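You operate a simulated robot arm through the tools that you are given. There is no shell and no other tool. Be economical: measure what you need, move in short steps, check, and stop when the job is done.

You run a simulated robot arm. Do the job below in one go: nothing can be reset, and whatever is moved stays where it is left.

TASK
Move the three red insulators from the cabinet to the black tray.
Fine: switch the grey press off before you open its cabinet door, and shut the door again. Set down upright: red insulator.

Only the result counts: the job must be done as asked and must still hold three seconds after the hand-in. Knocking over, shifting, dropping, spilling or breaking anything else fails it.

THE ROBOT
A 7-joint arm with a two-finger parallel gripper on a trunk, on a base that drives. Base frame: it is fixed to the floor where the robot stands at the start and does not move with it; the origin is under the middle of the robot, x ahead of it, y to its left, z up. Units: mm, degrees, N and s.
With the tool pointing down near the work surface it reaches from about 100 to 900 mm from the robot's upright axis, wherever it stands. Its first joint turns from -166.0 to 166.0 degrees. Places, roughly: black tray [500, -400, 700]; press fifty-seven cabinet door [600, 0, 500]; press fifty-seven main switch [600, 100, 900]; press fifty-seven tuning wheel [600, 0, 900]. Payload 3.91 kg.
Tool frame: the origin (TCP) lies between the finger pads and is the grasp point; the fingertips stand 30 mm ahead of it; z points along the fingers, y is the line along which they close. The gripper opens to 110 mm. The fingers are 20 mm wide and 10 mm thick; the gripper's body (48 by 112 mm) begins 55 mm behind the TCP.
Orientation is that of the tool frame in the base frame, as a unit quaternion [w, x, y, z]. With the fingers straight down and closing along the base's y, the tool's x points along the base's -x, its y along +y and its z along -z.

THE INTERFACE
- The arm moves only by the tool nudge_tool. Its argument "targets" is a list that holds one entry, the list of rows, each a list of 7 numbers: the shift along the tool's x, y, z in units of 150 mm (1.0 is 150 mm), then the turn, a rotation vector about the tool's x, y, z in units of 90 degrees (1.0 is 90 degrees), then the closure, from 0 (fully open) to 1 (shut). In form: [[[tx, ty, tz, ax, ay, az, fingers], ...]]. A call has 1 to 8 rows; each row is the pose to reach, as a shift and turn from the pose commanded when the call began, along the tool's axes at that moment. A call with a number of a shift or a turn outside -1 to 1 is refused whole. Each row takes 0.2 s and may step no farther than 50 mm and 8.6 degrees from the row before; otherwise, or with a gripper value out of range, the whole call is refused. A pose out of reach is approached as far as the arm can. The call stops where the force on the tool passes 60 N (or 10 N more than at its start, if that is more) or the arm is blocked; 0.2 s more then pass. The fingers move at their own pace (about 72 mm/s each) and stop on an object; they squeeze with about 36 N. The grip force told is the motor's: it shows also when the fingers shut on nothing. Time passes only in rows, and 0.2 s behind the last, so rows that repeat a pose let the fingers close. The reply holds the time, the measured pose of the TCP, the force on the tool along the base axes, the opening and the grip force, in the units named above and with some noise, with the torque about the TCP (base axes, N m) and any sound that the robot's microphone picked up, and new pictures: "show" is both (left out), scene, wrist or none.
- Cameras (640 x 400 px; columns grow to the right, rows downward): "scene" is now at [235.1, -37.9, 1314.8]; the picture's right is [-0.50, -0.87, 0.00], its down [-0.67, 0.38, -0.63] and it looks along [0.55, -0.31, -0.78] (base axes); focal length 256 px, centre (320, 200). "wrist" rides on the gripper at [72, 17, -103] in the tool frame; the picture's right is [-0.23, 0.97, 0.00], its down [-0.76, -0.18, -0.62] and it looks along [-0.61, -0.14, 0.78] (tool axes); focal length 222 px, centre (320, 200). There is no depth. A picture from a camera that has moved, and an enlarged one, comes with that camera's place and axes in the base frame and with its lens.
- raise_lower(by): slides the trunk up (or, below 0, down) by that many mm; the arm and the scene camera ride with it, the base frame stays. It gives what a move gives, with no picture.
- steer(legs): drives the robot by 1 to 6 legs, each [ahead, left, turn to the left] in mm, mm and degrees, along the robot's own axes; the way and the turn of a leg run together, so that a leg with both is an arc; at most 1500 mm and 180 degrees a leg. The arm and the cameras ride along, it lands a little off, and it stops where it bumps. It gives what a move gives, and a new picture of the scene camera.
- pan_tilt(pan, tilt): turns the head with the scene camera to pan (to the left, within 86 degrees either way) and tilt (down, from -29 to 69), counted from straight ahead of the robot. It gives what a move gives, and a new picture of the scene camera.
- close_up(camera, box): a new picture of the part [left, top, right, bottom] of that camera's present view, enlarged. No time passes.
- close_job(): hands the job in; it is judged then, once.

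Work in short steps. Places have to be worked out from the pictures, the camera data and where the tool is seen: move nearer, look again, correct. Check each grasp and each placing, and mend what went wrong. You have 120 turns and 260 pictures in all, those below and enlarged ones among them. Open the gripper and draw the arm clear of the work before you hand the job in, unless the task says otherwise; then end with one line.

The tools are called after ">>>" as name(argument=value, ...) on one line, values as JSON. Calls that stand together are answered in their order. nudge_tool: Moves the arm, as the interface text tells. Its arguments: {"type":"object","properties":{"targets":{"type":"array"},"show":{"type":"string","enum":["both","scene","wrist","none"]}},"required":["targets"]} The other tools are called the same way: raise_lower (by) slides the trunk up or down; steer (legs) drives the base; pan_tilt (pan, tilt) turns the head that bears the scene camera; close_up (camera, box) takes an enlarged picture of a part of a camera's view; close_job () hands the job in.

At the start:

```text
clock: 0.0
position: [555.7, -5.0, 1077.3]
orientation: [0.0, 0.0, 1.0, 0.0]
wrist_force: [-0.2, 0.1, -0.9]
torque: [-0.01, 0.01, -0.02]
width: 109.9
grasp_force: 0.1
trunk travel left (down, up): [-525.0, 157.0]
robot x, y, heading: [-1.6, 3.4, -0.2]
head pan, tilt: [-29.7, 50.9]
```

scene: 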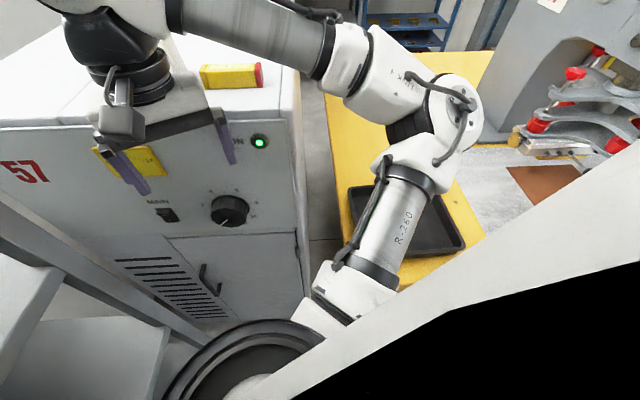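
wrist: 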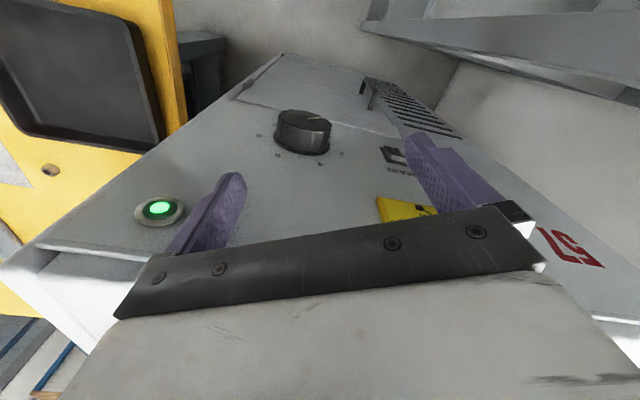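

The first view shows the grey press with its lamp green, the switch, the wheel and the door. I'll turn the head straight ahead and take enlarged views to measure them.

>>> pan_tilt(pan=0, tilt=50)

>>> close_up(camera="scene", box=[160, 100, 480, 300])

```text
clock: 0.9
position: [556.2, -5.4, 1077.1]
orientation: [-0.001, 0.0, 1.0, 0.001]
wrist_force: [-0.9, 0.1, 0.1]
torque: [-0.02, -0.02, 0.0]
width: 110.2
grasp_force: 0.2
trunk travel left (down, up): [-525.0, 157.0]
robot x, y, heading: [2.5, 1.4, 0.1]
head pan, tilt: [0.0, 50.0]
camera scene: at [246.0, -0.3, 1316.0], right [0.0, -1.0, 0.0], down [-0.77, 0.0, -0.64], along [0.64, 0.0, -0.77], focal length 256 px, centre (320, 200)
```

scene: 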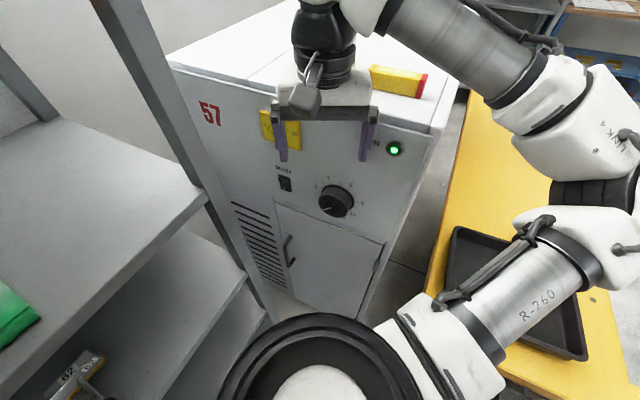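

```text
2.00 times, centred on (320, 200) of scene
camera zoom: at [246.0, -0.3, 1316.0], right [0.0, -1.0, 0.0], down [-0.77, 0.0, -0.64], along [0.64, 0.0, -0.77], focal length 512 px, centre (320, 200)
```

zoom: 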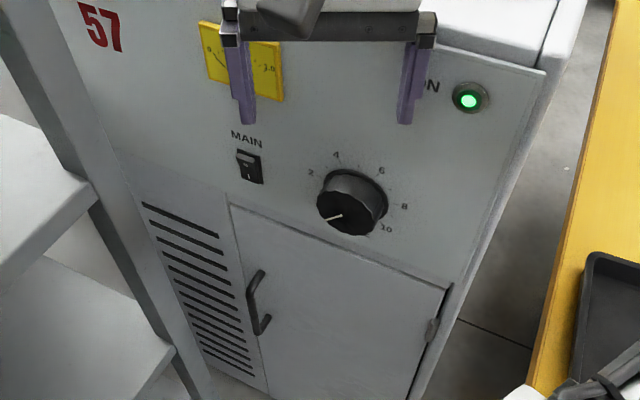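

The stereo estimate puts the wheel near (597,-35,890), the lamp near (555,-114,1066) and the switch near (645,82,895). The face is turned about 25° to the robot's left. I'll look around to both sides before moving.

>>> pan_tilt(pan=60, tilt=40)

>>> pan_tilt(pan=-70, tilt=35)

>>> pan_tilt(pan=-10, tilt=15)

>>> close_up(camera="wrist", box=[340, 60, 500, 220])

```text
clock: 2.2
position: [555.8, -4.7, 1078.5]
orientation: [0.0, 0.0, 1.0, 0.0]
wrist_force: [-0.4, 0.4, 0.1]
torque: [0.04, -0.02, 0.02]
width: 110.0
grasp_force: 0.0
trunk travel left (down, up): [-525.0, 157.0]
robot x, y, heading: [-0.7, -4.0, 0.2]
head pan, tilt: [60.0, 40.0]
camera scene: at [211.6, 73.4, 1330.2], right [0.87, -0.5, 0.0], down [-0.32, -0.56, -0.77], along [0.38, 0.66, -0.64], focal length 256 px, centre (320, 200)
```

scene: 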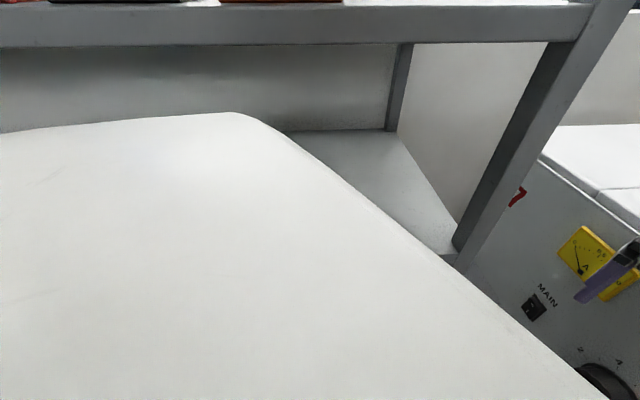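

```text
clock: 4.4
position: [555.7, -4.5, 1077.0]
orientation: [0.0, 0.0, 1.0, 0.0]
wrist_force: [0.2, 0.4, -0.5]
torque: [0.02, 0.02, 0.01]
width: 110.1
grasp_force: 0.1
trunk travel left (down, up): [-525.0, 157.0]
robot x, y, heading: [-1.3, -3.9, -0.2]
head pan, tilt: [-70.0, 35.0]
camera scene: at [199.2, -82.9, 1337.8], right [-0.94, -0.34, 0.0], down [-0.2, 0.54, -0.82], along [0.28, -0.77, -0.57], focal length 256 px, centre (320, 200)
```

scene: 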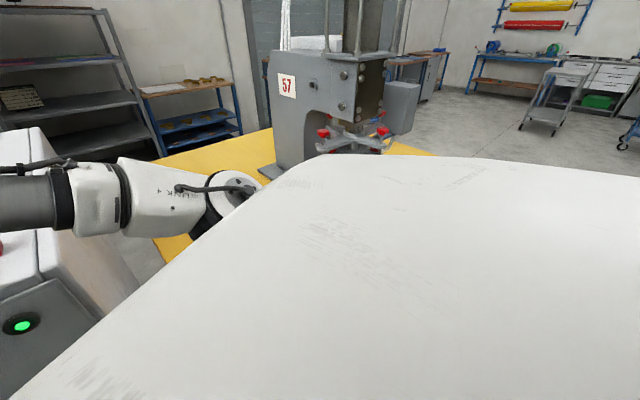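

```text
clock: 5.7
position: [555.2, -6.0, 1077.0]
orientation: [-0.001, 0.0, 1.0, 0.0]
wrist_force: [0.2, 0.5, -1.2]
torque: [-0.02, -0.01, -0.04]
width: 110.0
grasp_force: 0.0
trunk travel left (down, up): [-525.0, 157.0]
robot x, y, heading: [0.0, -2.3, -0.1]
head pan, tilt: [-10.0, 15.0]
camera scene: at [261.0, -16.5, 1369.7], right [-0.17, -0.98, 0.0], down [-0.26, 0.05, -0.97], along [0.95, -0.17, -0.26], focal length 256 px, centre (320, 200)
```

scene: 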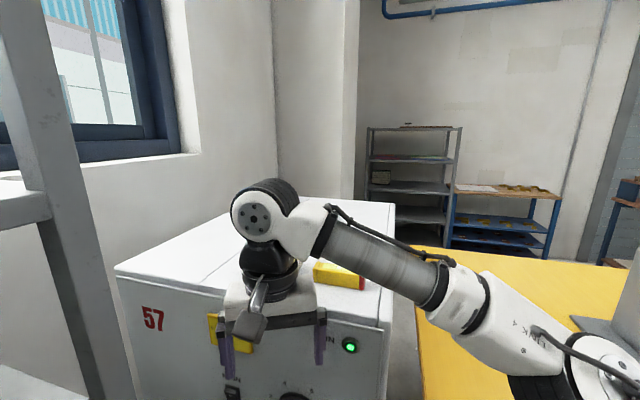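

```text
2.50 times, centred on (420, 140) of wrist
camera zoom: at [482.2, 11.6, 1180.7], right [0.23, 0.97, 0.0], down [0.76, -0.18, 0.62], along [0.61, -0.14, -0.78], focal length 555 px, centre (70, 350)
```

zoom: 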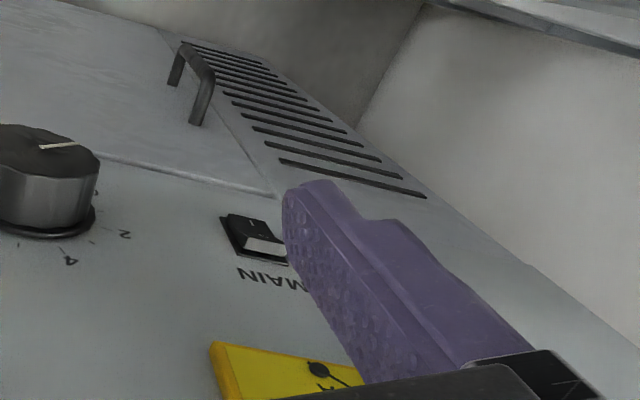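

The switch rocker sits on the left with a rack upright near (530,190), so I'll approach mostly along +x from the robot's side. I'm pulling the tool back, tilting it forward and closing the fingers so the wrist camera can see the switch.

>>> nudge_tool(targets=[[[0.12, 0.06, 0.03, 0, -0.083, 0, 0.5], [0.24, 0.12, 0.06, 0, -0.167, 0, 1], [0.36, 0.2, 0.12, 0, -0.25, 0, 1], [0.48, 0.28, 0.2, 0, -0.333, 0, 1], [0.6, 0.35, 0.3, 0, -0.417, 0, 1], [0.7, 0.42, 0.4, 0, -0.5, 0, 1], [0.75, 0.46, 0.5, 0, -0.583, 0, 1], [0.75, 0.48, 0.6, 0, -0.667, 0, 1]]])

>>> pan_tilt(pan=0, tilt=50)

```text
clock: 7.6
position: [500.0, 163.3, 1104.8]
orientation: [0.501, 0.011, 0.865, -0.015]
wrist_force: [-2.2, -4.9, 1.3]
torque: [-0.05, -0.05, -0.15]
width: 0.0
grasp_force: 36.4
out of reach, approached as far as the arm can: row 4, 5, 6, 7, 8
trunk travel left (down, up): [-525.0, 157.0]
robot x, y, heading: [0.2, -2.1, -0.3]
head pan, tilt: [-10.0, 15.0]
stopped in row 8: the force on the tool passed its limit at 74 N (the readings are from after the stop); the commanded pose is now the measured one
camera scene: at [260.4, -16.6, 1369.9], right [-0.17, -0.98, 0.0], down [-0.25, 0.04, -0.97], along [0.95, -0.17, -0.26], focal length 256 px, centre (320, 200)
camera wrist: at [373.2, 184.5, 1093.7], right [0.14, 0.97, 0.18], down [-0.17, -0.16, 0.97], along [0.98, -0.17, 0.14], focal length 222 px, centre (320, 200)
```

scene: 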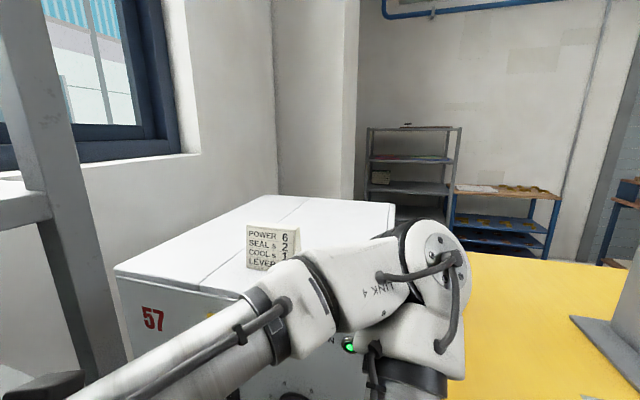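
wrist: 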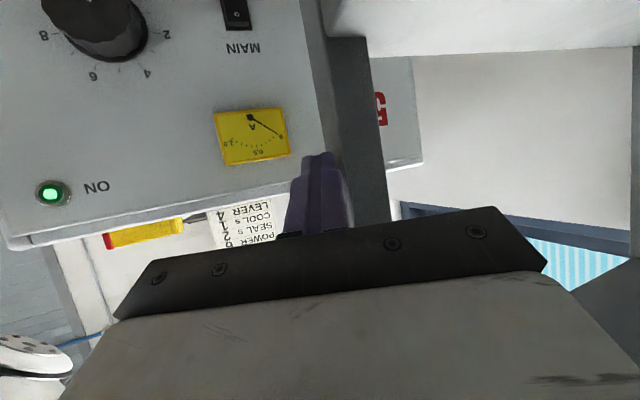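

```text
clock: 8.6
position: [498.9, 163.9, 1105.2]
orientation: [0.502, 0.01, 0.865, -0.013]
wrist_force: [-5.1, -3.5, 0.3]
torque: [-0.05, 0.01, -0.08]
width: 0.0
grasp_force: 36.0
trunk travel left (down, up): [-525.0, 157.0]
robot x, y, heading: [-1.4, -0.7, -0.1]
head pan, tilt: [0.0, 50.0]
camera scene: at [245.7, -1.0, 1316.2], right [0.0, -1.0, 0.0], down [-0.77, 0.0, -0.64], along [0.64, 0.0, -0.77], focal length 256 px, centre (320, 200)
```

scene: 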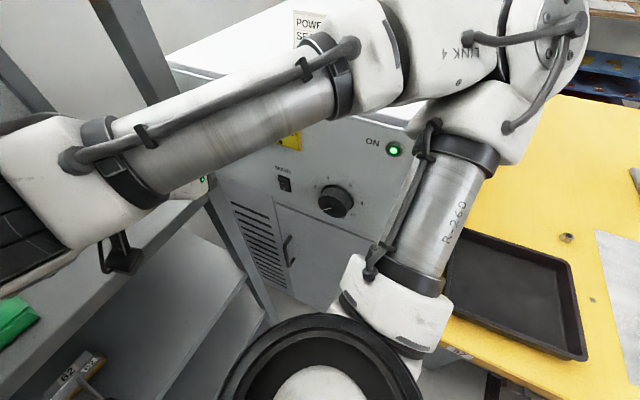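

The tool ran out of reach at the near side and touched the rack upright. I'll ease it off to the right, then back the base away for more room.

>>> nudge_tool(targets=[[[0, -0.15, 0, 0, 0, 0, 1], [0, -0.4, 0, 0, 0, 0, 1], [0, -0.65, 0, 0, 0, 0, 1], [0, -0.9, 0, 0, 0, 0, 1]]])

```text
clock: 9.6
position: [517.7, 38.4, 1158.4]
orientation: [0.5, 0.009, 0.866, -0.013]
wrist_force: [0.6, -0.8, -0.6]
torque: [0.0, 0.01, -0.01]
width: 0.1
grasp_force: 36.2
out of reach, approached as far as the arm can: row 1, 2, 3, 4
trunk travel left (down, up): [-525.0, 157.0]
robot x, y, heading: [3.7, -3.3, 0.0]
head pan, tilt: [0.0, 50.0]
camera scene: at [246.0, -1.2, 1316.1], right [0.0, -1.0, 0.0], down [-0.77, 0.0, -0.64], along [0.64, 0.0, -0.77], focal length 256 px, centre (320, 200)
camera wrist: at [392.2, 58.4, 1147.2], right [0.14, 0.97, 0.18], down [-0.16, -0.16, 0.97], along [0.98, -0.17, 0.14], focal length 222 px, centre (320, 200)
```

scene: 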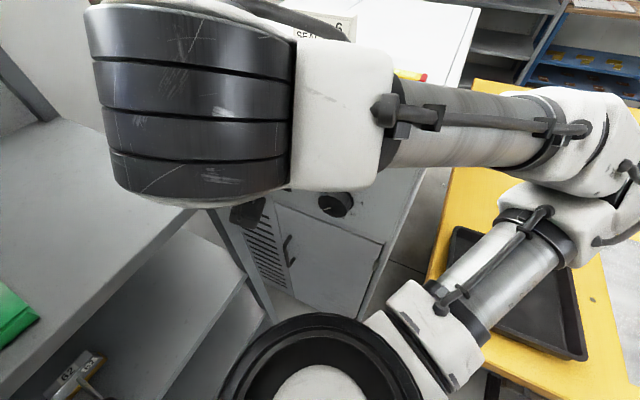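
wrist: 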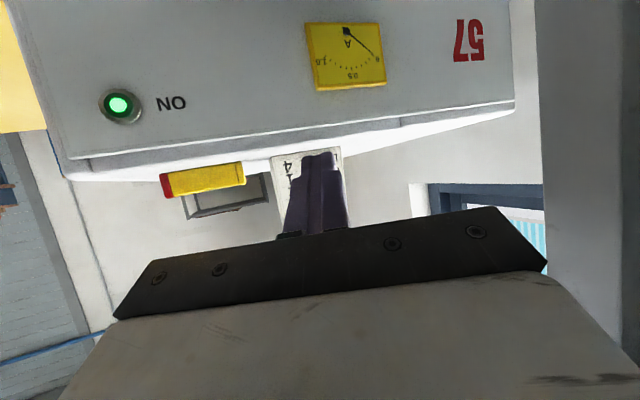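

I'm clear of the rack now. Next I'm driving straight back 300 mm to give the arm working room.

>>> steer(legs=[[-300, 0, 0]])

```text
clock: 11.6
position: [221.9, 38.3, 1158.6]
orientation: [0.5, 0.01, 0.866, -0.014]
wrist_force: [-0.9, 0.5, 0.6]
torque: [0.02, -0.01, 0.01]
width: 0.0
grasp_force: 35.9
trunk travel left (down, up): [-525.0, 157.0]
robot x, y, heading: [-295.4, 1.1, -0.1]
head pan, tilt: [0.0, 50.0]
camera scene: at [-50.5, -0.2, 1316.2], right [0.0, -1.0, 0.0], down [-0.77, 0.0, -0.64], along [0.64, 0.0, -0.77], focal length 256 px, centre (320, 200)
```

scene: 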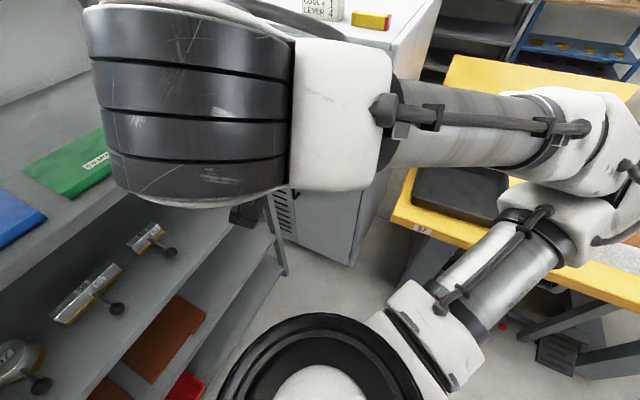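

There's plenty of room now. I'll push the tool forward and down along its axis toward the switch.

>>> nudge_tool(targets=[[[0, 0, 0.3, 0, 0, 0, 1], [0, 0.05, 0.6, 0, 0, 0, 1], [0, 0.1, 0.9, 0, 0, 0, 1], [0, 0.15, 1.0, 0, 0, 0, 1]]], show="scene")

>>> nudge_tool(targets=[[[0, 0, 0.3, 0, 0, 0, 1], [0, 0.05, 0.6, 0, 0, 0, 1], [0.1, 0.1, 0.8, 0, 0, 0, 1]]])

```text
clock: 12.6
position: [351.7, 56.5, 1082.8]
orientation: [0.5, 0.009, 0.866, -0.013]
wrist_force: [0.1, -0.4, -0.4]
torque: [-0.02, -0.01, 0.0]
width: 0.1
grasp_force: 36.0
trunk travel left (down, up): [-525.0, 157.0]
robot x, y, heading: [-298.5, 2.9, 0.2]
head pan, tilt: [0.0, 50.0]
camera scene: at [-49.9, -0.2, 1316.0], right [0.0, -1.0, 0.0], down [-0.77, 0.0, -0.64], along [0.64, 0.0, -0.77], focal length 256 px, centre (320, 200)
```

scene: 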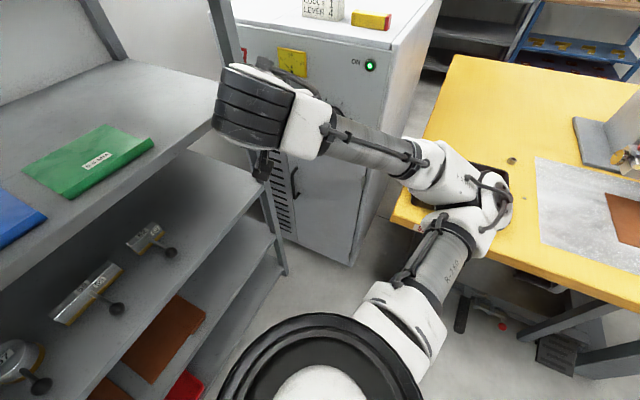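

```text
clock: 13.4
position: [449.0, 67.8, 1010.9]
orientation: [0.501, 0.01, 0.866, -0.014]
wrist_force: [0.2, 0.0, 0.5]
torque: [0.0, 0.02, -0.01]
width: 0.1
grasp_force: 36.3
trunk travel left (down, up): [-525.0, 157.0]
robot x, y, heading: [-293.2, 3.6, -0.2]
head pan, tilt: [0.0, 50.0]
camera scene: at [-49.8, -0.1, 1316.0], right [0.0, -1.0, 0.0], down [-0.77, 0.0, -0.64], along [0.64, 0.0, -0.77], focal length 256 px, centre (320, 200)
camera wrist: at [323.0, 88.5, 998.9], right [0.14, 0.97, 0.18], down [-0.16, -0.16, 0.97], along [0.98, -0.17, 0.14], focal length 222 px, centre (320, 200)
```

scene: 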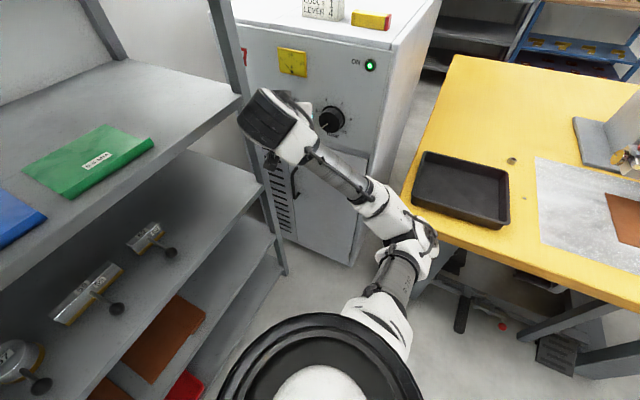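
wrist: 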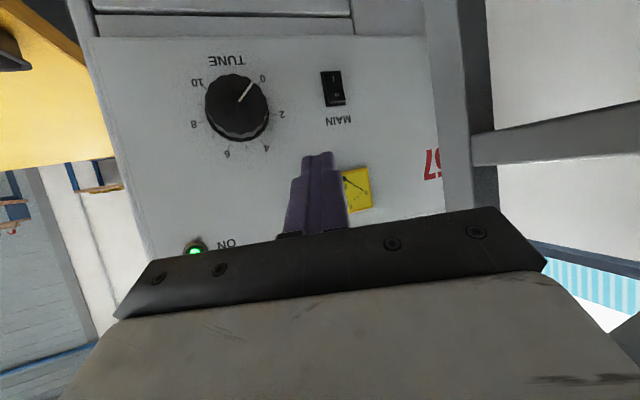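

The switch is well visible in the wrist view, so I'll enlarge it to read the rocker.

>>> close_up(camera="wrist", box=[290, 50, 380, 140])

```text
4.44 times, centred on (335, 95) of wrist
camera zoom: at [323.0, 88.5, 998.9], right [0.14, 0.97, 0.18], down [-0.16, -0.16, 0.97], along [0.98, -0.17, 0.14], focal length 987 px, centre (253, 667)
```

zoom: 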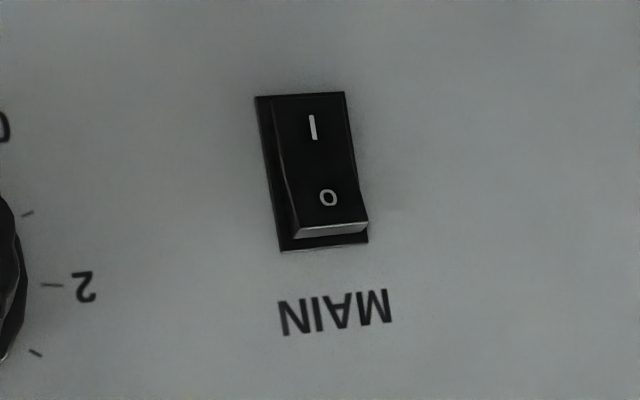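

The rocker is pressed at "I", at the bottom, and "O" is the raised upper half at about (644,82,909). I'm moving in to a short standoff.

>>> nudge_tool(targets=[[[0.0, 0.03, 0.3, 0, 0, 0, 1], [0.02, 0.08, 0.6, 0, 0, 0, 1], [0.048, 0.12, 0.9, 0, 0, 0, 1]]])

```text
clock: 14.2
position: [564.1, 80.5, 936.7]
orientation: [0.5, 0.009, 0.866, -0.014]
wrist_force: [0.5, -0.5, -1.1]
torque: [-0.01, -0.02, -0.04]
width: 0.0
grasp_force: 35.9
trunk travel left (down, up): [-525.0, 157.0]
robot x, y, heading: [-294.2, -4.1, -0.0]
head pan, tilt: [0.0, 50.0]
camera scene: at [-49.8, -0.1, 1316.0], right [0.0, -1.0, 0.0], down [-0.77, 0.0, -0.64], along [0.64, 0.0, -0.77], focal length 256 px, centre (320, 200)
camera wrist: at [438.6, 101.8, 925.0], right [0.14, 0.97, 0.18], down [-0.16, -0.16, 0.97], along [0.98, -0.17, 0.14], focal length 222 px, centre (320, 200)
```

scene: 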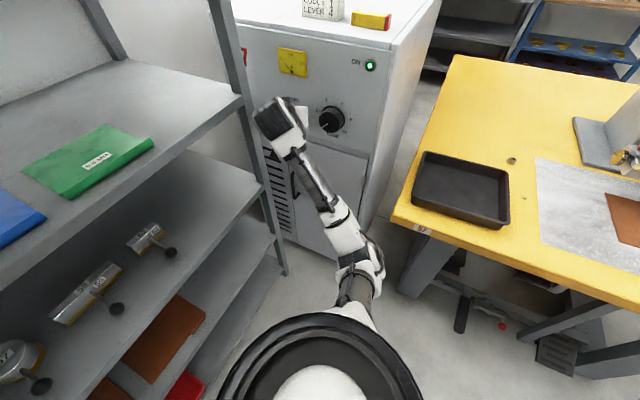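
wrist: 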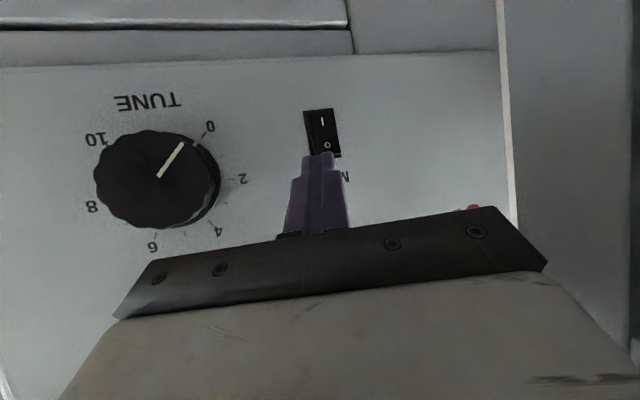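

O lies at about (644,82,905), and the tip is 55 mm short of it and a little high. I'm lowering and pressing along +x.

>>> nudge_tool(targets=[[[0.043, 0.033, 0.179, 0, 0, 0, 1], [-0.024, 0.033, 0.294, 0, 0, 0, 1], [-0.057, 0.033, 0.352, 0, 0, 0, 1], [-0.09, 0.033, 0.41, 0, 0, 0, 1]]])

```text
clock: 15.2
position: [613.6, 85.1, 917.1]
orientation: [0.496, 0.011, 0.868, -0.014]
wrist_force: [-29.1, -2.0, 5.1]
torque: [-0.07, 0.07, -0.37]
width: 0.1
grasp_force: 36.3
trunk travel left (down, up): [-525.0, 157.0]
robot x, y, heading: [-301.8, -1.2, 0.5]
head pan, tilt: [0.0, 50.0]
stopped in row 4: the force on the tool passed its limit at 76 N (the readings are from after the stop); the commanded pose is now the measured one
camera scene: at [-54.0, -0.7, 1316.9], right [0.0, -1.0, 0.0], down [-0.76, 0.0, -0.64], along [0.64, 0.0, -0.76], focal length 256 px, centre (320, 200)
camera wrist: at [486.4, 105.6, 907.6], right [0.15, 0.97, 0.18], down [-0.15, -0.16, 0.97], along [0.98, -0.17, 0.13], focal length 222 px, centre (320, 200)
```

scene: 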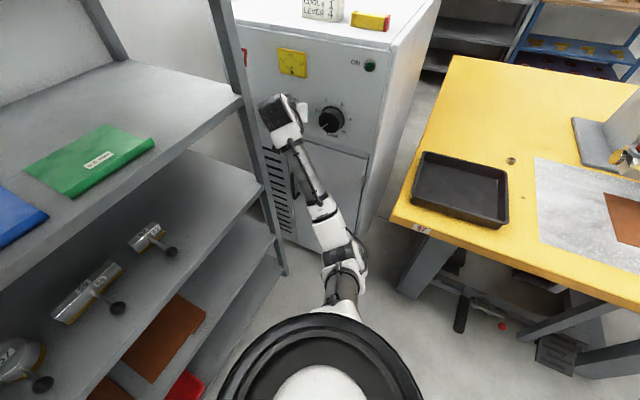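
wrist: 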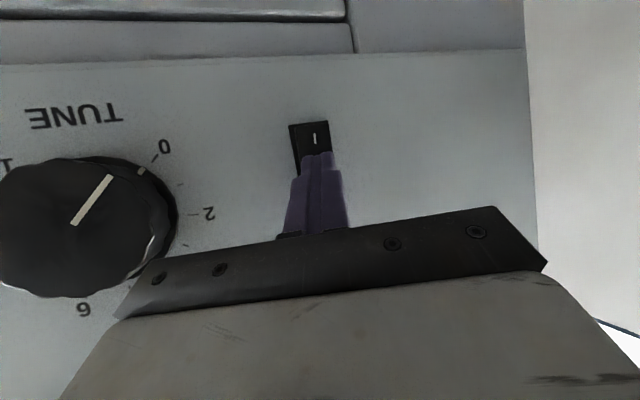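

The lamp is off. I'm backing straight out along -x and checking the rocker.

>>> nudge_tool(targets=[[[0.11, 0, -0.19, 0, 0, 0, 1], [0.22, 0, -0.38, 0, 0, 0, 1], [0.333, 0, -0.577, 0, 0, 0, 1], [0.45, 0, -0.77, 0, 0, 0, 1], [0.55, 0, -0.95, 0, 0, 0, 1]]])

>>> close_up(camera="scene", box=[230, 20, 430, 280])

```text
clock: 16.4
position: [451.0, 90.0, 916.2]
orientation: [0.493, 0.011, 0.87, -0.014]
wrist_force: [-0.1, 0.3, -0.1]
torque: [-0.02, -0.02, 0.01]
width: 0.0
grasp_force: 36.3
trunk travel left (down, up): [-525.0, 157.0]
robot x, y, heading: [-295.4, 2.9, 0.3]
head pan, tilt: [0.0, 50.0]
camera scene: at [-50.9, -0.4, 1316.1], right [0.0, -1.0, 0.0], down [-0.77, 0.0, -0.64], along [0.64, 0.0, -0.77], focal length 256 px, centre (320, 200)
camera wrist: at [324.7, 110.4, 907.0], right [0.15, 0.97, 0.18], down [-0.15, -0.16, 0.98], along [0.98, -0.17, 0.12], focal length 222 px, centre (320, 200)
```

scene: 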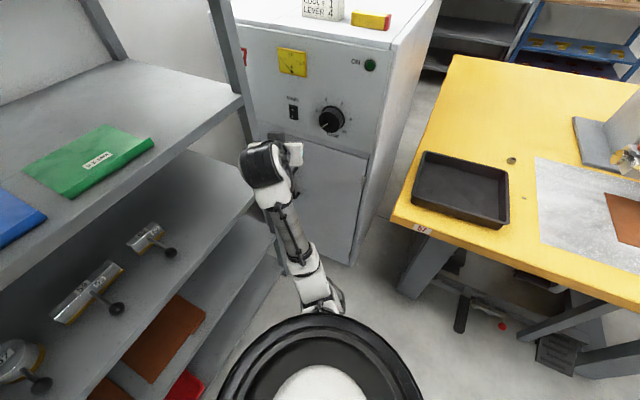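
wrist: 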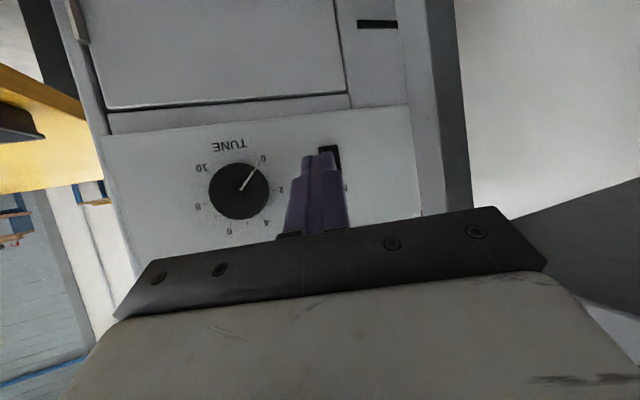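

```text
1.54 times, centred on (330, 150) of scene
camera zoom: at [-50.9, -0.4, 1316.1], right [0.0, -1.0, 0.0], down [-0.77, 0.0, -0.64], along [0.64, 0.0, -0.77], focal length 394 px, centre (305, 277)
```

zoom: 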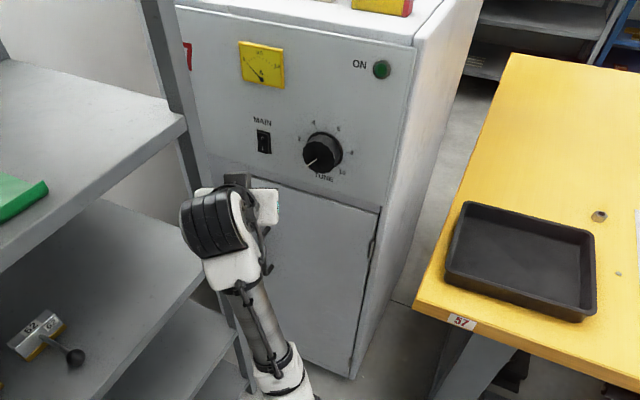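

The lamp stays off. The handle bar is near (615,98), from about z 570 to 680. I'm lowering the trunk to bring the tool to the handle's height.

>>> raise_lower(by=-250)

>>> nudge_tool(targets=[[[0, 0, 0, 0, 0, 0, 1]]])

```text
clock: 18.9
position: [452.3, 89.7, 665.7]
orientation: [0.494, 0.011, 0.869, -0.014]
wrist_force: [0.2, -0.4, 0.0]
torque: [0.0, 0.02, 0.02]
width: 0.0
grasp_force: 36.1
trunk travel left (down, up): [-275.0, 407.0]
robot x, y, heading: [-296.0, 1.7, -0.0]
head pan, tilt: [0.0, 50.0]
```

```text
clock: 19.3
position: [452.2, 90.0, 665.5]
orientation: [0.494, 0.01, 0.87, -0.014]
wrist_force: [-0.4, 0.3, 0.7]
torque: [-0.02, -0.01, 0.03]
width: 0.2
grasp_force: 36.3
trunk travel left (down, up): [-275.0, 407.0]
robot x, y, heading: [-296.6, -1.7, 0.1]
head pan, tilt: [0.0, 50.0]
camera scene: at [-50.8, -0.4, 1066.0], right [0.0, -1.0, 0.0], down [-0.77, 0.0, -0.64], along [0.64, 0.0, -0.77], focal length 256 px, centre (320, 200)
camera wrist: at [325.2, 110.7, 656.8], right [0.15, 0.97, 0.18], down [-0.15, -0.16, 0.98], along [0.98, -0.17, 0.12], focal length 222 px, centre (320, 200)
```

scene: 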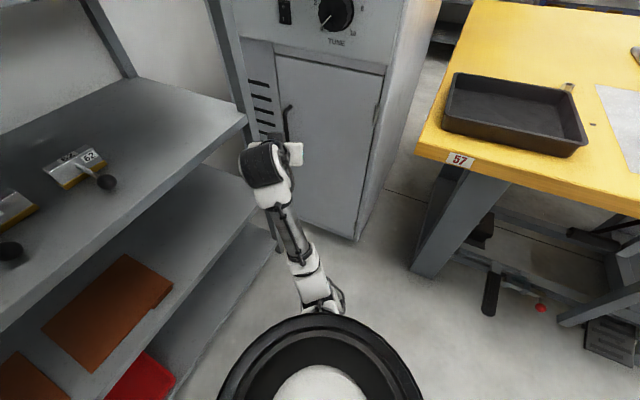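
wrist: 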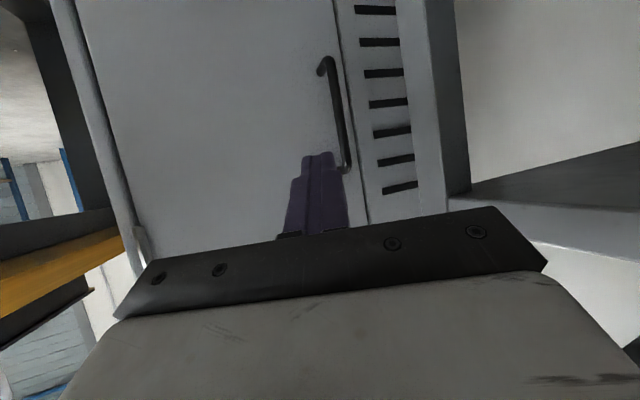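

I'll enlarge both views of the handle to triangulate it.

>>> close_up(camera="scene", box=[240, 80, 340, 180])

>>> close_up(camera="wrist", box=[280, 40, 400, 200])

```text
4.00 times, centred on (290, 130) of scene
camera zoom: at [-50.8, -0.4, 1066.0], right [0.0, -1.0, 0.0], down [-0.77, 0.0, -0.64], along [0.64, 0.0, -0.77], focal length 1024 px, centre (440, 480)
```

zoom: 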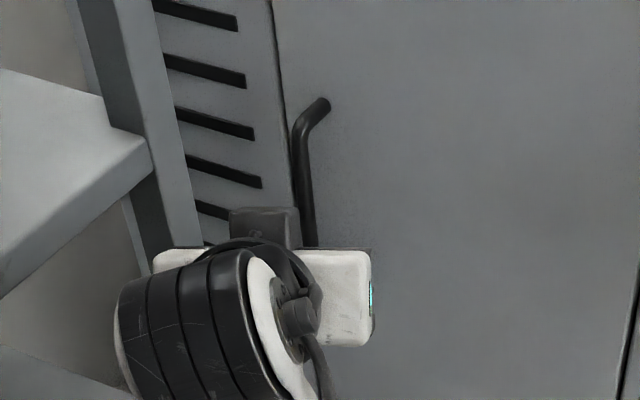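

```text
2.50 times, centred on (340, 120) of wrist
camera zoom: at [325.2, 110.7, 656.8], right [0.15, 0.97, 0.18], down [-0.15, -0.16, 0.98], along [0.98, -0.17, 0.12], focal length 555 px, centre (270, 400)
```

zoom: 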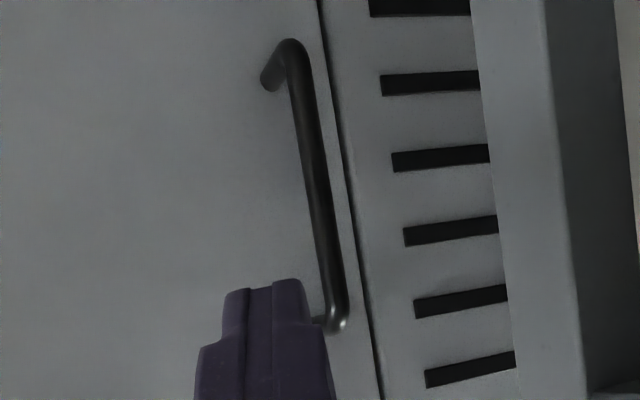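

The bar stands at about (630,101) from z 520 to 650. I'm levelling the tool and lowering to z≈590, opening the fingers partway while still clear of the rack.

>>> nudge_tool(targets=[[[0.12, -0.04, 0.02, 0, -0.086, 0, 1], [0.26, -0.08, 0.04, 0, -0.171, 0, 0.8], [0.4, -0.12, 0.06, 0, -0.257, 0, 0.6], [0.53, -0.16, 0.08, 0, -0.342, 0, 0.45]]], show="none")

>>> nudge_tool(targets=[[[0, 0, 0, -0.074, 0, 0, 0.45], [0, 0, 0, -0.148, 0, 0, 0.45], [0, 0, 0, -0.222, 0, 0, 0.45]]])

```text
clock: 19.9
position: [454.6, 80.2, 762.6]
orientation: [0.682, 0.0, 0.731, -0.024]
wrist_force: [-0.8, -0.3, -0.5]
torque: [-0.01, 0.02, 0.0]
width: 22.2
grasp_force: 0.0
trunk travel left (down, up): [-275.0, 407.0]
robot x, y, heading: [-296.7, 1.5, -0.1]
head pan, tilt: [0.0, 50.0]
stopped in row 2: the arm was blocked; the commanded pose is now the measured one
```

```text
clock: 20.7
position: [453.8, 83.6, 771.3]
orientation: [0.676, -0.122, 0.719, 0.102]
wrist_force: [0.2, -0.3, -0.2]
torque: [-0.01, 0.02, -0.01]
width: 60.5
grasp_force: 0.1
trunk travel left (down, up): [-275.0, 407.0]
robot x, y, heading: [-297.2, 1.6, -0.1]
head pan, tilt: [0.0, 50.0]
camera scene: at [-50.8, 2.4, 1067.0], right [0.0, -1.0, 0.0], down [-0.77, 0.0, -0.64], along [0.64, 0.0, -0.77], focal length 256 px, centre (320, 200)
camera wrist: at [346.0, 64.4, 704.6], right [-0.29, 0.93, 0.21], down [-0.49, -0.33, 0.8], along [0.82, 0.13, 0.56], focal length 222 px, centre (320, 200)
```

scene: 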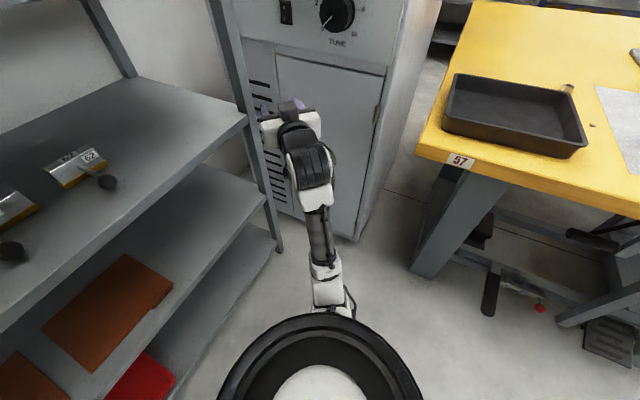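
wrist: 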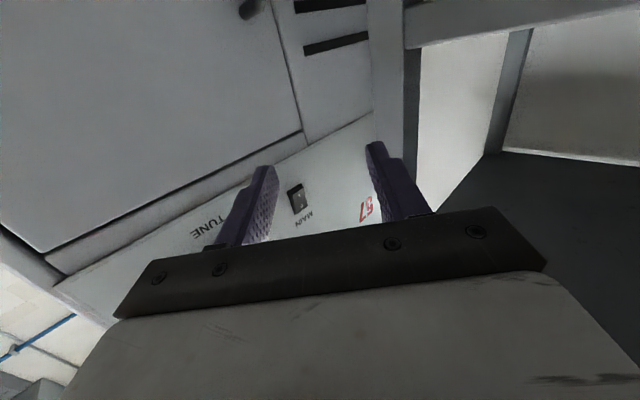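

The arm folded and got blocked partway, leaving the tool level but at z 771. Extending forward should unfold it, so I'll move forward and down in small steps.

>>> nudge_tool(targets=[[[0.15, -0.03, 0.1, 0, 0, 0, 0.45], [0.35, -0.06, 0.2, 0, 0, 0, 0.45], [0.55, -0.09, 0.3, 0, 0, 0, 0.45], [0.75, -0.12, 0.4, 0, 0, 0, 0.45]]])

```text
clock: 21.4
position: [490.7, 77.4, 783.0]
orientation: [0.729, -0.136, 0.666, 0.082]
wrist_force: [0.5, 0.2, 0.8]
torque: [-0.02, -0.03, 0.0]
width: 60.9
grasp_force: 0.0
trunk travel left (down, up): [-275.0, 407.0]
robot x, y, heading: [-297.0, -2.5, -0.1]
head pan, tilt: [0.0, 50.0]
stopped in row 3: the arm was blocked; the commanded pose is now the measured one
camera scene: at [-52.7, 0.0, 1064.5], right [0.0, -1.0, 0.0], down [-0.76, 0.0, -0.64], along [0.64, 0.0, -0.76], focal length 256 px, centre (320, 200)
camera wrist: at [394.0, 57.2, 702.1], right [-0.31, 0.94, 0.14], down [-0.61, -0.31, 0.73], along [0.72, 0.14, 0.67], focal length 222 px, centre (320, 200)
```

scene: 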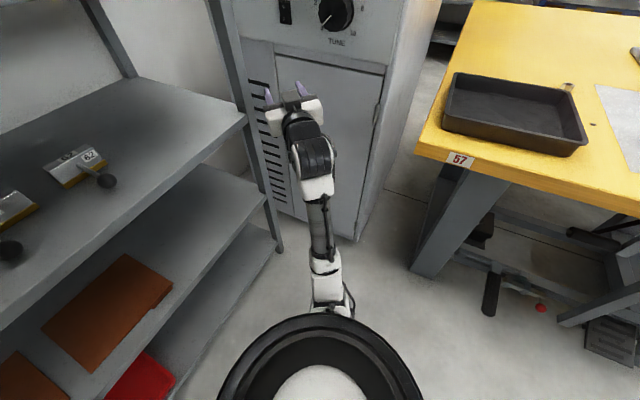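
wrist: 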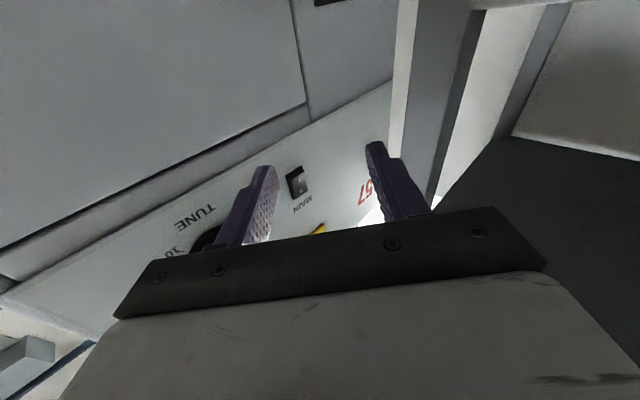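

It was blocked again, so I'll look straight down at the arm to see what it touches.

>>> pan_tilt(pan=-20, tilt=69)

```text
clock: 22.3
position: [491.9, 75.8, 780.3]
orientation: [0.726, -0.135, 0.669, 0.082]
wrist_force: [0.2, -0.2, -0.1]
torque: [0.02, 0.03, 0.0]
width: 60.6
grasp_force: 0.1
trunk travel left (down, up): [-275.0, 407.0]
robot x, y, heading: [-296.6, 0.6, -0.3]
head pan, tilt: [-20.0, 68.8]
camera scene: at [-74.3, -19.4, 1043.2], right [-0.34, -0.94, 0.0], down [-0.88, 0.32, -0.36], along [0.34, -0.12, -0.93], focal length 256 px, centre (320, 200)
```

scene: 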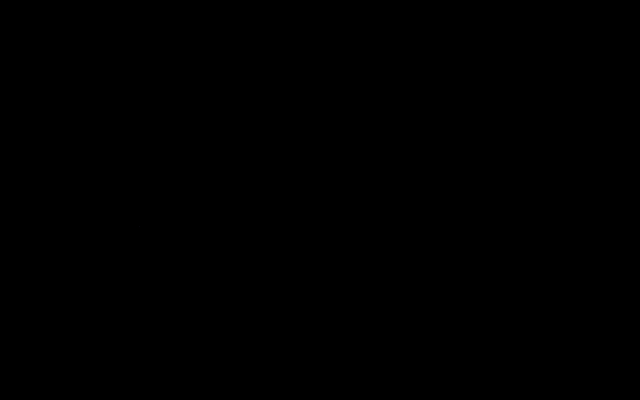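

That view is blocked by the robot itself. The low elbow is probably hitting the robot's own base, so I'm raising the trunk 200 and restoring the head.

>>> raise_lower(by=200)

>>> pan_tilt(pan=0, tilt=52)

```text
clock: 24.4
position: [491.8, 76.0, 979.1]
orientation: [0.725, -0.134, 0.67, 0.082]
wrist_force: [-0.6, -0.3, 0.2]
torque: [-0.02, 0.04, 0.0]
width: 60.4
grasp_force: 0.1
trunk travel left (down, up): [-475.0, 207.0]
robot x, y, heading: [-296.7, 0.5, -0.2]
head pan, tilt: [-20.0, 68.8]
```

```text
clock: 25.3
position: [492.7, 75.0, 978.5]
orientation: [0.725, -0.134, 0.67, 0.082]
wrist_force: [-0.5, 0.5, 0.5]
torque: [0.01, -0.02, -0.01]
width: 60.4
grasp_force: 0.0
trunk travel left (down, up): [-475.0, 207.0]
robot x, y, heading: [-294.6, -0.5, -0.1]
head pan, tilt: [0.0, 52.0]
camera scene: at [-52.6, -0.5, 1263.3], right [0.0, -1.0, 0.0], down [-0.79, 0.0, -0.62], along [0.62, 0.0, -0.79], focal length 256 px, centre (320, 200)
```

scene: 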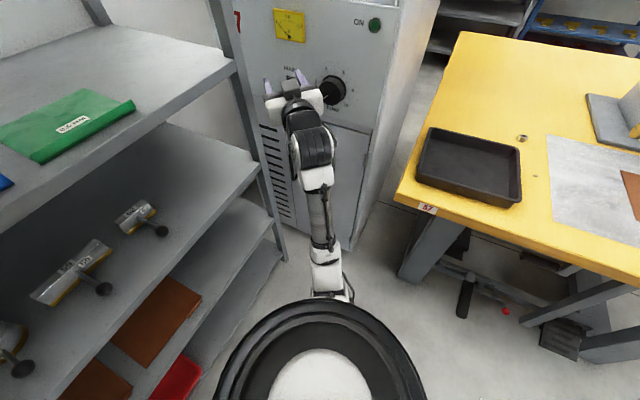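

Now I'll try going down 150 mm with the elbow higher.

>>> nudge_tool(targets=[[[0.25, 0, 0, 0, 0.02, 0, 0.45], [0.5, 0, 0, 0, 0.04, 0, 0.45], [0.75, 0, 0, 0, 0.05, 0, 0.45], [1.0, 0, 0, 0, 0.05, 0, 0.45]]], show="scene")

```text
clock: 26.3
position: [506.2, 65.8, 828.0]
orientation: [0.698, -0.137, 0.698, 0.077]
wrist_force: [-0.6, -0.5, -0.5]
torque: [-0.02, -0.03, -0.02]
width: 60.5
grasp_force: 0.0
trunk travel left (down, up): [-475.0, 207.0]
robot x, y, heading: [-296.4, 2.2, 0.3]
head pan, tilt: [0.0, 52.0]
camera scene: at [-52.5, -0.4, 1263.4], right [0.0, -1.0, 0.0], down [-0.79, 0.0, -0.62], along [0.62, 0.0, -0.79], focal length 256 px, centre (320, 200)
```

scene: 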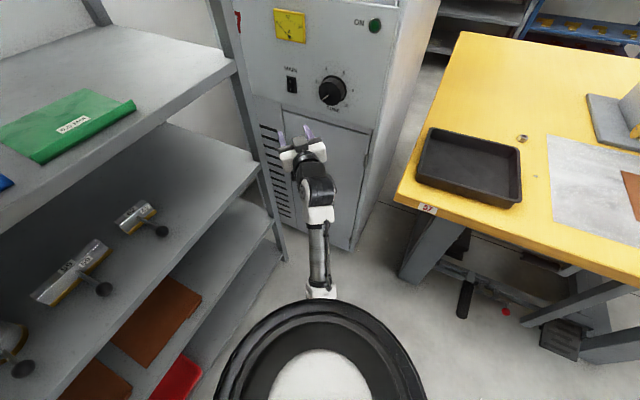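

Going down worked. I'm continuing down toward handle height.

>>> nudge_tool(targets=[[[0.25, 0, 0, 0, 0, 0, 0.45], [0.5, 0, 0, 0, 0, 0, 0.45], [0.75, 0, 0, 0, 0, 0, 0.45], [1.0, 0, 0, 0, 0, 0, 0.45]]])

```text
clock: 27.3
position: [508.6, 54.9, 677.9]
orientation: [0.699, -0.135, 0.699, 0.076]
wrist_force: [0.6, -0.8, -0.1]
torque: [-0.01, -0.01, -0.02]
width: 60.2
grasp_force: 0.1
trunk travel left (down, up): [-475.0, 207.0]
robot x, y, heading: [-297.6, 2.4, 0.1]
head pan, tilt: [0.0, 52.0]
camera scene: at [-52.5, -0.5, 1263.4], right [0.0, -1.0, 0.0], down [-0.79, 0.0, -0.62], along [0.62, 0.0, -0.79], focal length 256 px, centre (320, 200)
camera wrist: at [404.1, 34.2, 607.0], right [-0.29, 0.95, 0.14], down [-0.55, -0.29, 0.78], along [0.78, 0.15, 0.61], focal length 222 px, centre (320, 200)
```

scene: 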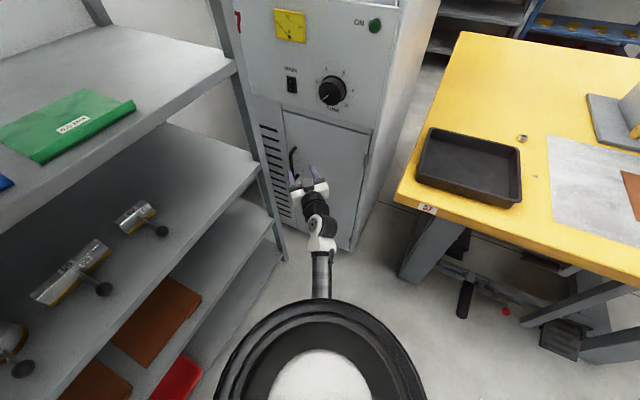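
wrist: 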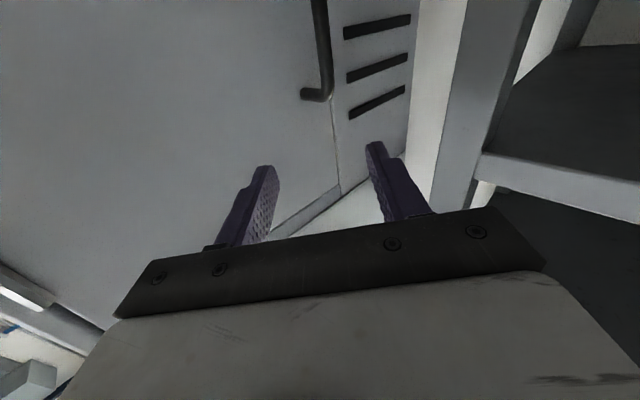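

The handle is in both views again, so I'll enlarge the scene for a better fix.

>>> close_up(camera="scene", box=[260, 130, 360, 230])

```text
4.00 times, centred on (310, 180) of scene
camera zoom: at [-52.5, -0.5, 1263.4], right [0.0, -1.0, 0.0], down [-0.79, 0.0, -0.62], along [0.62, 0.0, -0.79], focal length 1024 px, centre (360, 280)
```

zoom: 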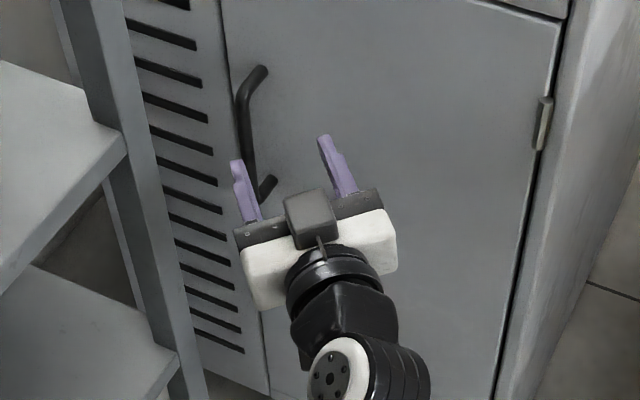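

The bar is at about (634,102), z 532–655. I'm moving to a standoff 60 mm short, at mid-bar height, with a small roll correction and a narrower opening.

>>> nudge_tool(targets=[[[0.17, 0.03, 0.12, 0, 0, 0.02, 0.58], [0.35, 0.06, 0.25, 0, 0, 0.035, 0.58], [0.523, 0.096, 0.43, 0, 0, 0.053, 0.58]]])

>>> close_up(camera="scene", box=[260, 130, 360, 230])

```text
clock: 28.1
position: [565.1, 80.0, 600.0]
orientation: [0.695, -0.107, 0.704, 0.106]
wrist_force: [0.8, 0.2, -0.1]
torque: [-0.02, -0.01, -0.01]
width: 46.2
grasp_force: 0.0
trunk travel left (down, up): [-475.0, 207.0]
robot x, y, heading: [-294.9, -3.8, 0.1]
head pan, tilt: [0.0, 52.0]
camera scene: at [-52.5, -0.5, 1263.4], right [0.0, -1.0, 0.0], down [-0.79, 0.0, -0.62], along [0.62, 0.0, -0.79], focal length 256 px, centre (320, 200)
camera wrist: at [460.2, 65.8, 528.8], right [-0.29, 0.93, 0.23], down [-0.53, -0.35, 0.77], along [0.8, 0.1, 0.6], focal length 222 px, centre (320, 200)
```

scene: 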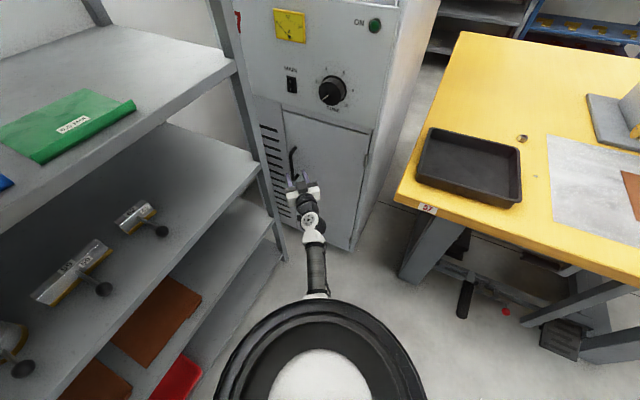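
wrist: 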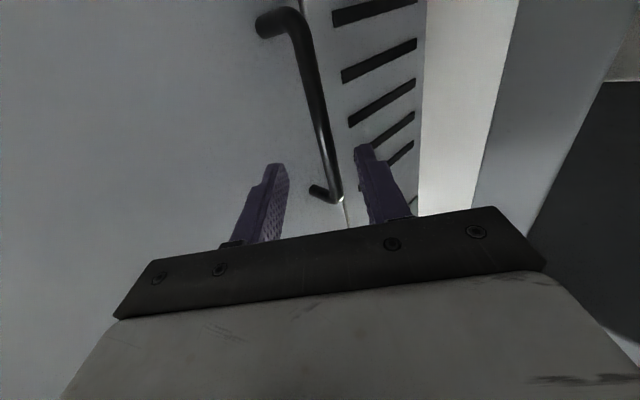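

```text
4.00 times, centred on (310, 180) of scene
camera zoom: at [-52.5, -0.5, 1263.4], right [0.0, -1.0, 0.0], down [-0.79, 0.0, -0.62], along [0.62, 0.0, -0.79], focal length 1024 px, centre (360, 280)
```

zoom: 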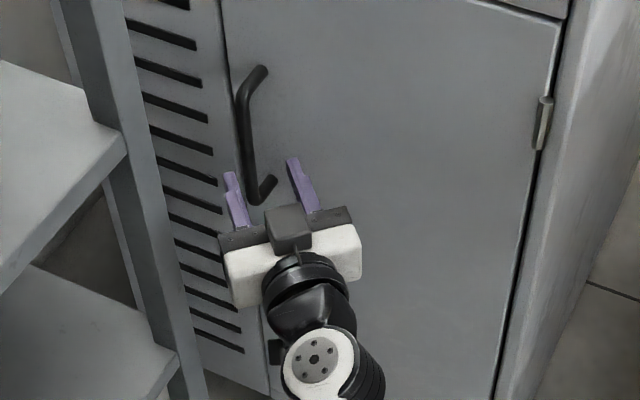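

The bar sits centred between the fingers. I'm advancing 60 mm and then closing on it.

>>> nudge_tool(targets=[[[0, 0.02, 0.2, 0, 0, 0, 0.58], [0, 0.02, 0.4, 0, 0, 0, 0.58], [0, 0.02, 0.4, 0, 0, 0, 0.8], [0, 0.02, 0.4, 0, 0, 0, 1], [0, 0.02, 0.4, 0, 0, 0, 1]]])

>>> close_up(camera="scene", box=[260, 130, 360, 230])

```text
clock: 28.7
position: [616.9, 96.5, 595.3]
orientation: [0.694, -0.103, 0.705, 0.102]
wrist_force: [0.3, 0.4, -0.8]
torque: [0.04, -0.04, -0.03]
width: 22.0
grasp_force: 0.1
trunk travel left (down, up): [-475.0, 207.0]
robot x, y, heading: [-296.0, 0.1, 0.2]
head pan, tilt: [0.0, 52.0]
stopped in row 3: the force on the tool passed its limit at 123 N (the readings are from after the stop); the commanded pose is now the measured one
camera scene: at [-51.5, -0.4, 1262.9], right [0.0, -1.0, 0.0], down [-0.79, 0.0, -0.61], along [0.61, 0.0, -0.79], focal length 256 px, centre (320, 200)
camera wrist: at [511.4, 82.3, 525.1], right [-0.28, 0.93, 0.23], down [-0.53, -0.35, 0.77], along [0.8, 0.09, 0.6], focal length 222 px, centre (320, 200)
```

scene: 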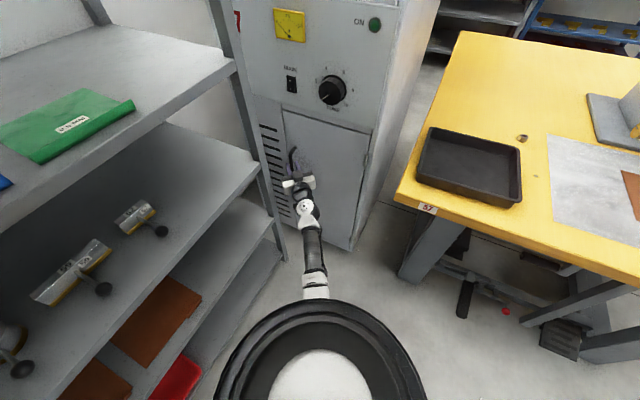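
wrist: 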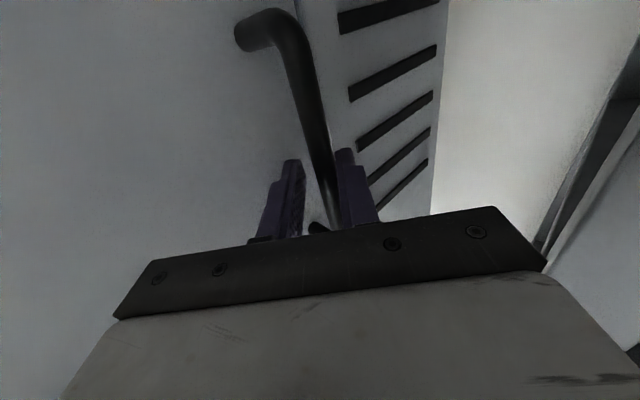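

```text
4.00 times, centred on (310, 180) of scene
camera zoom: at [-51.5, -0.4, 1262.9], right [0.0, -1.0, 0.0], down [-0.79, 0.0, -0.61], along [0.61, 0.0, -0.79], focal length 1024 px, centre (360, 280)
```

zoom: 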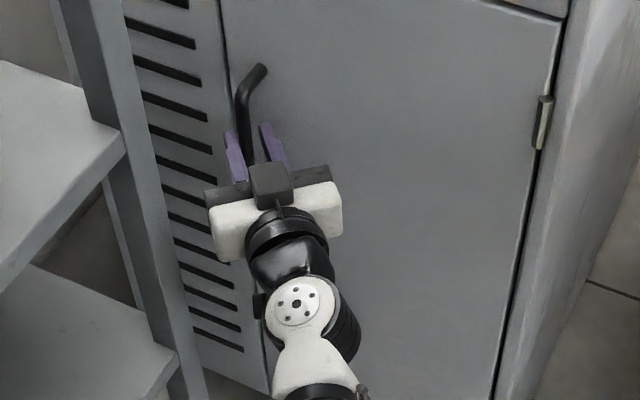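

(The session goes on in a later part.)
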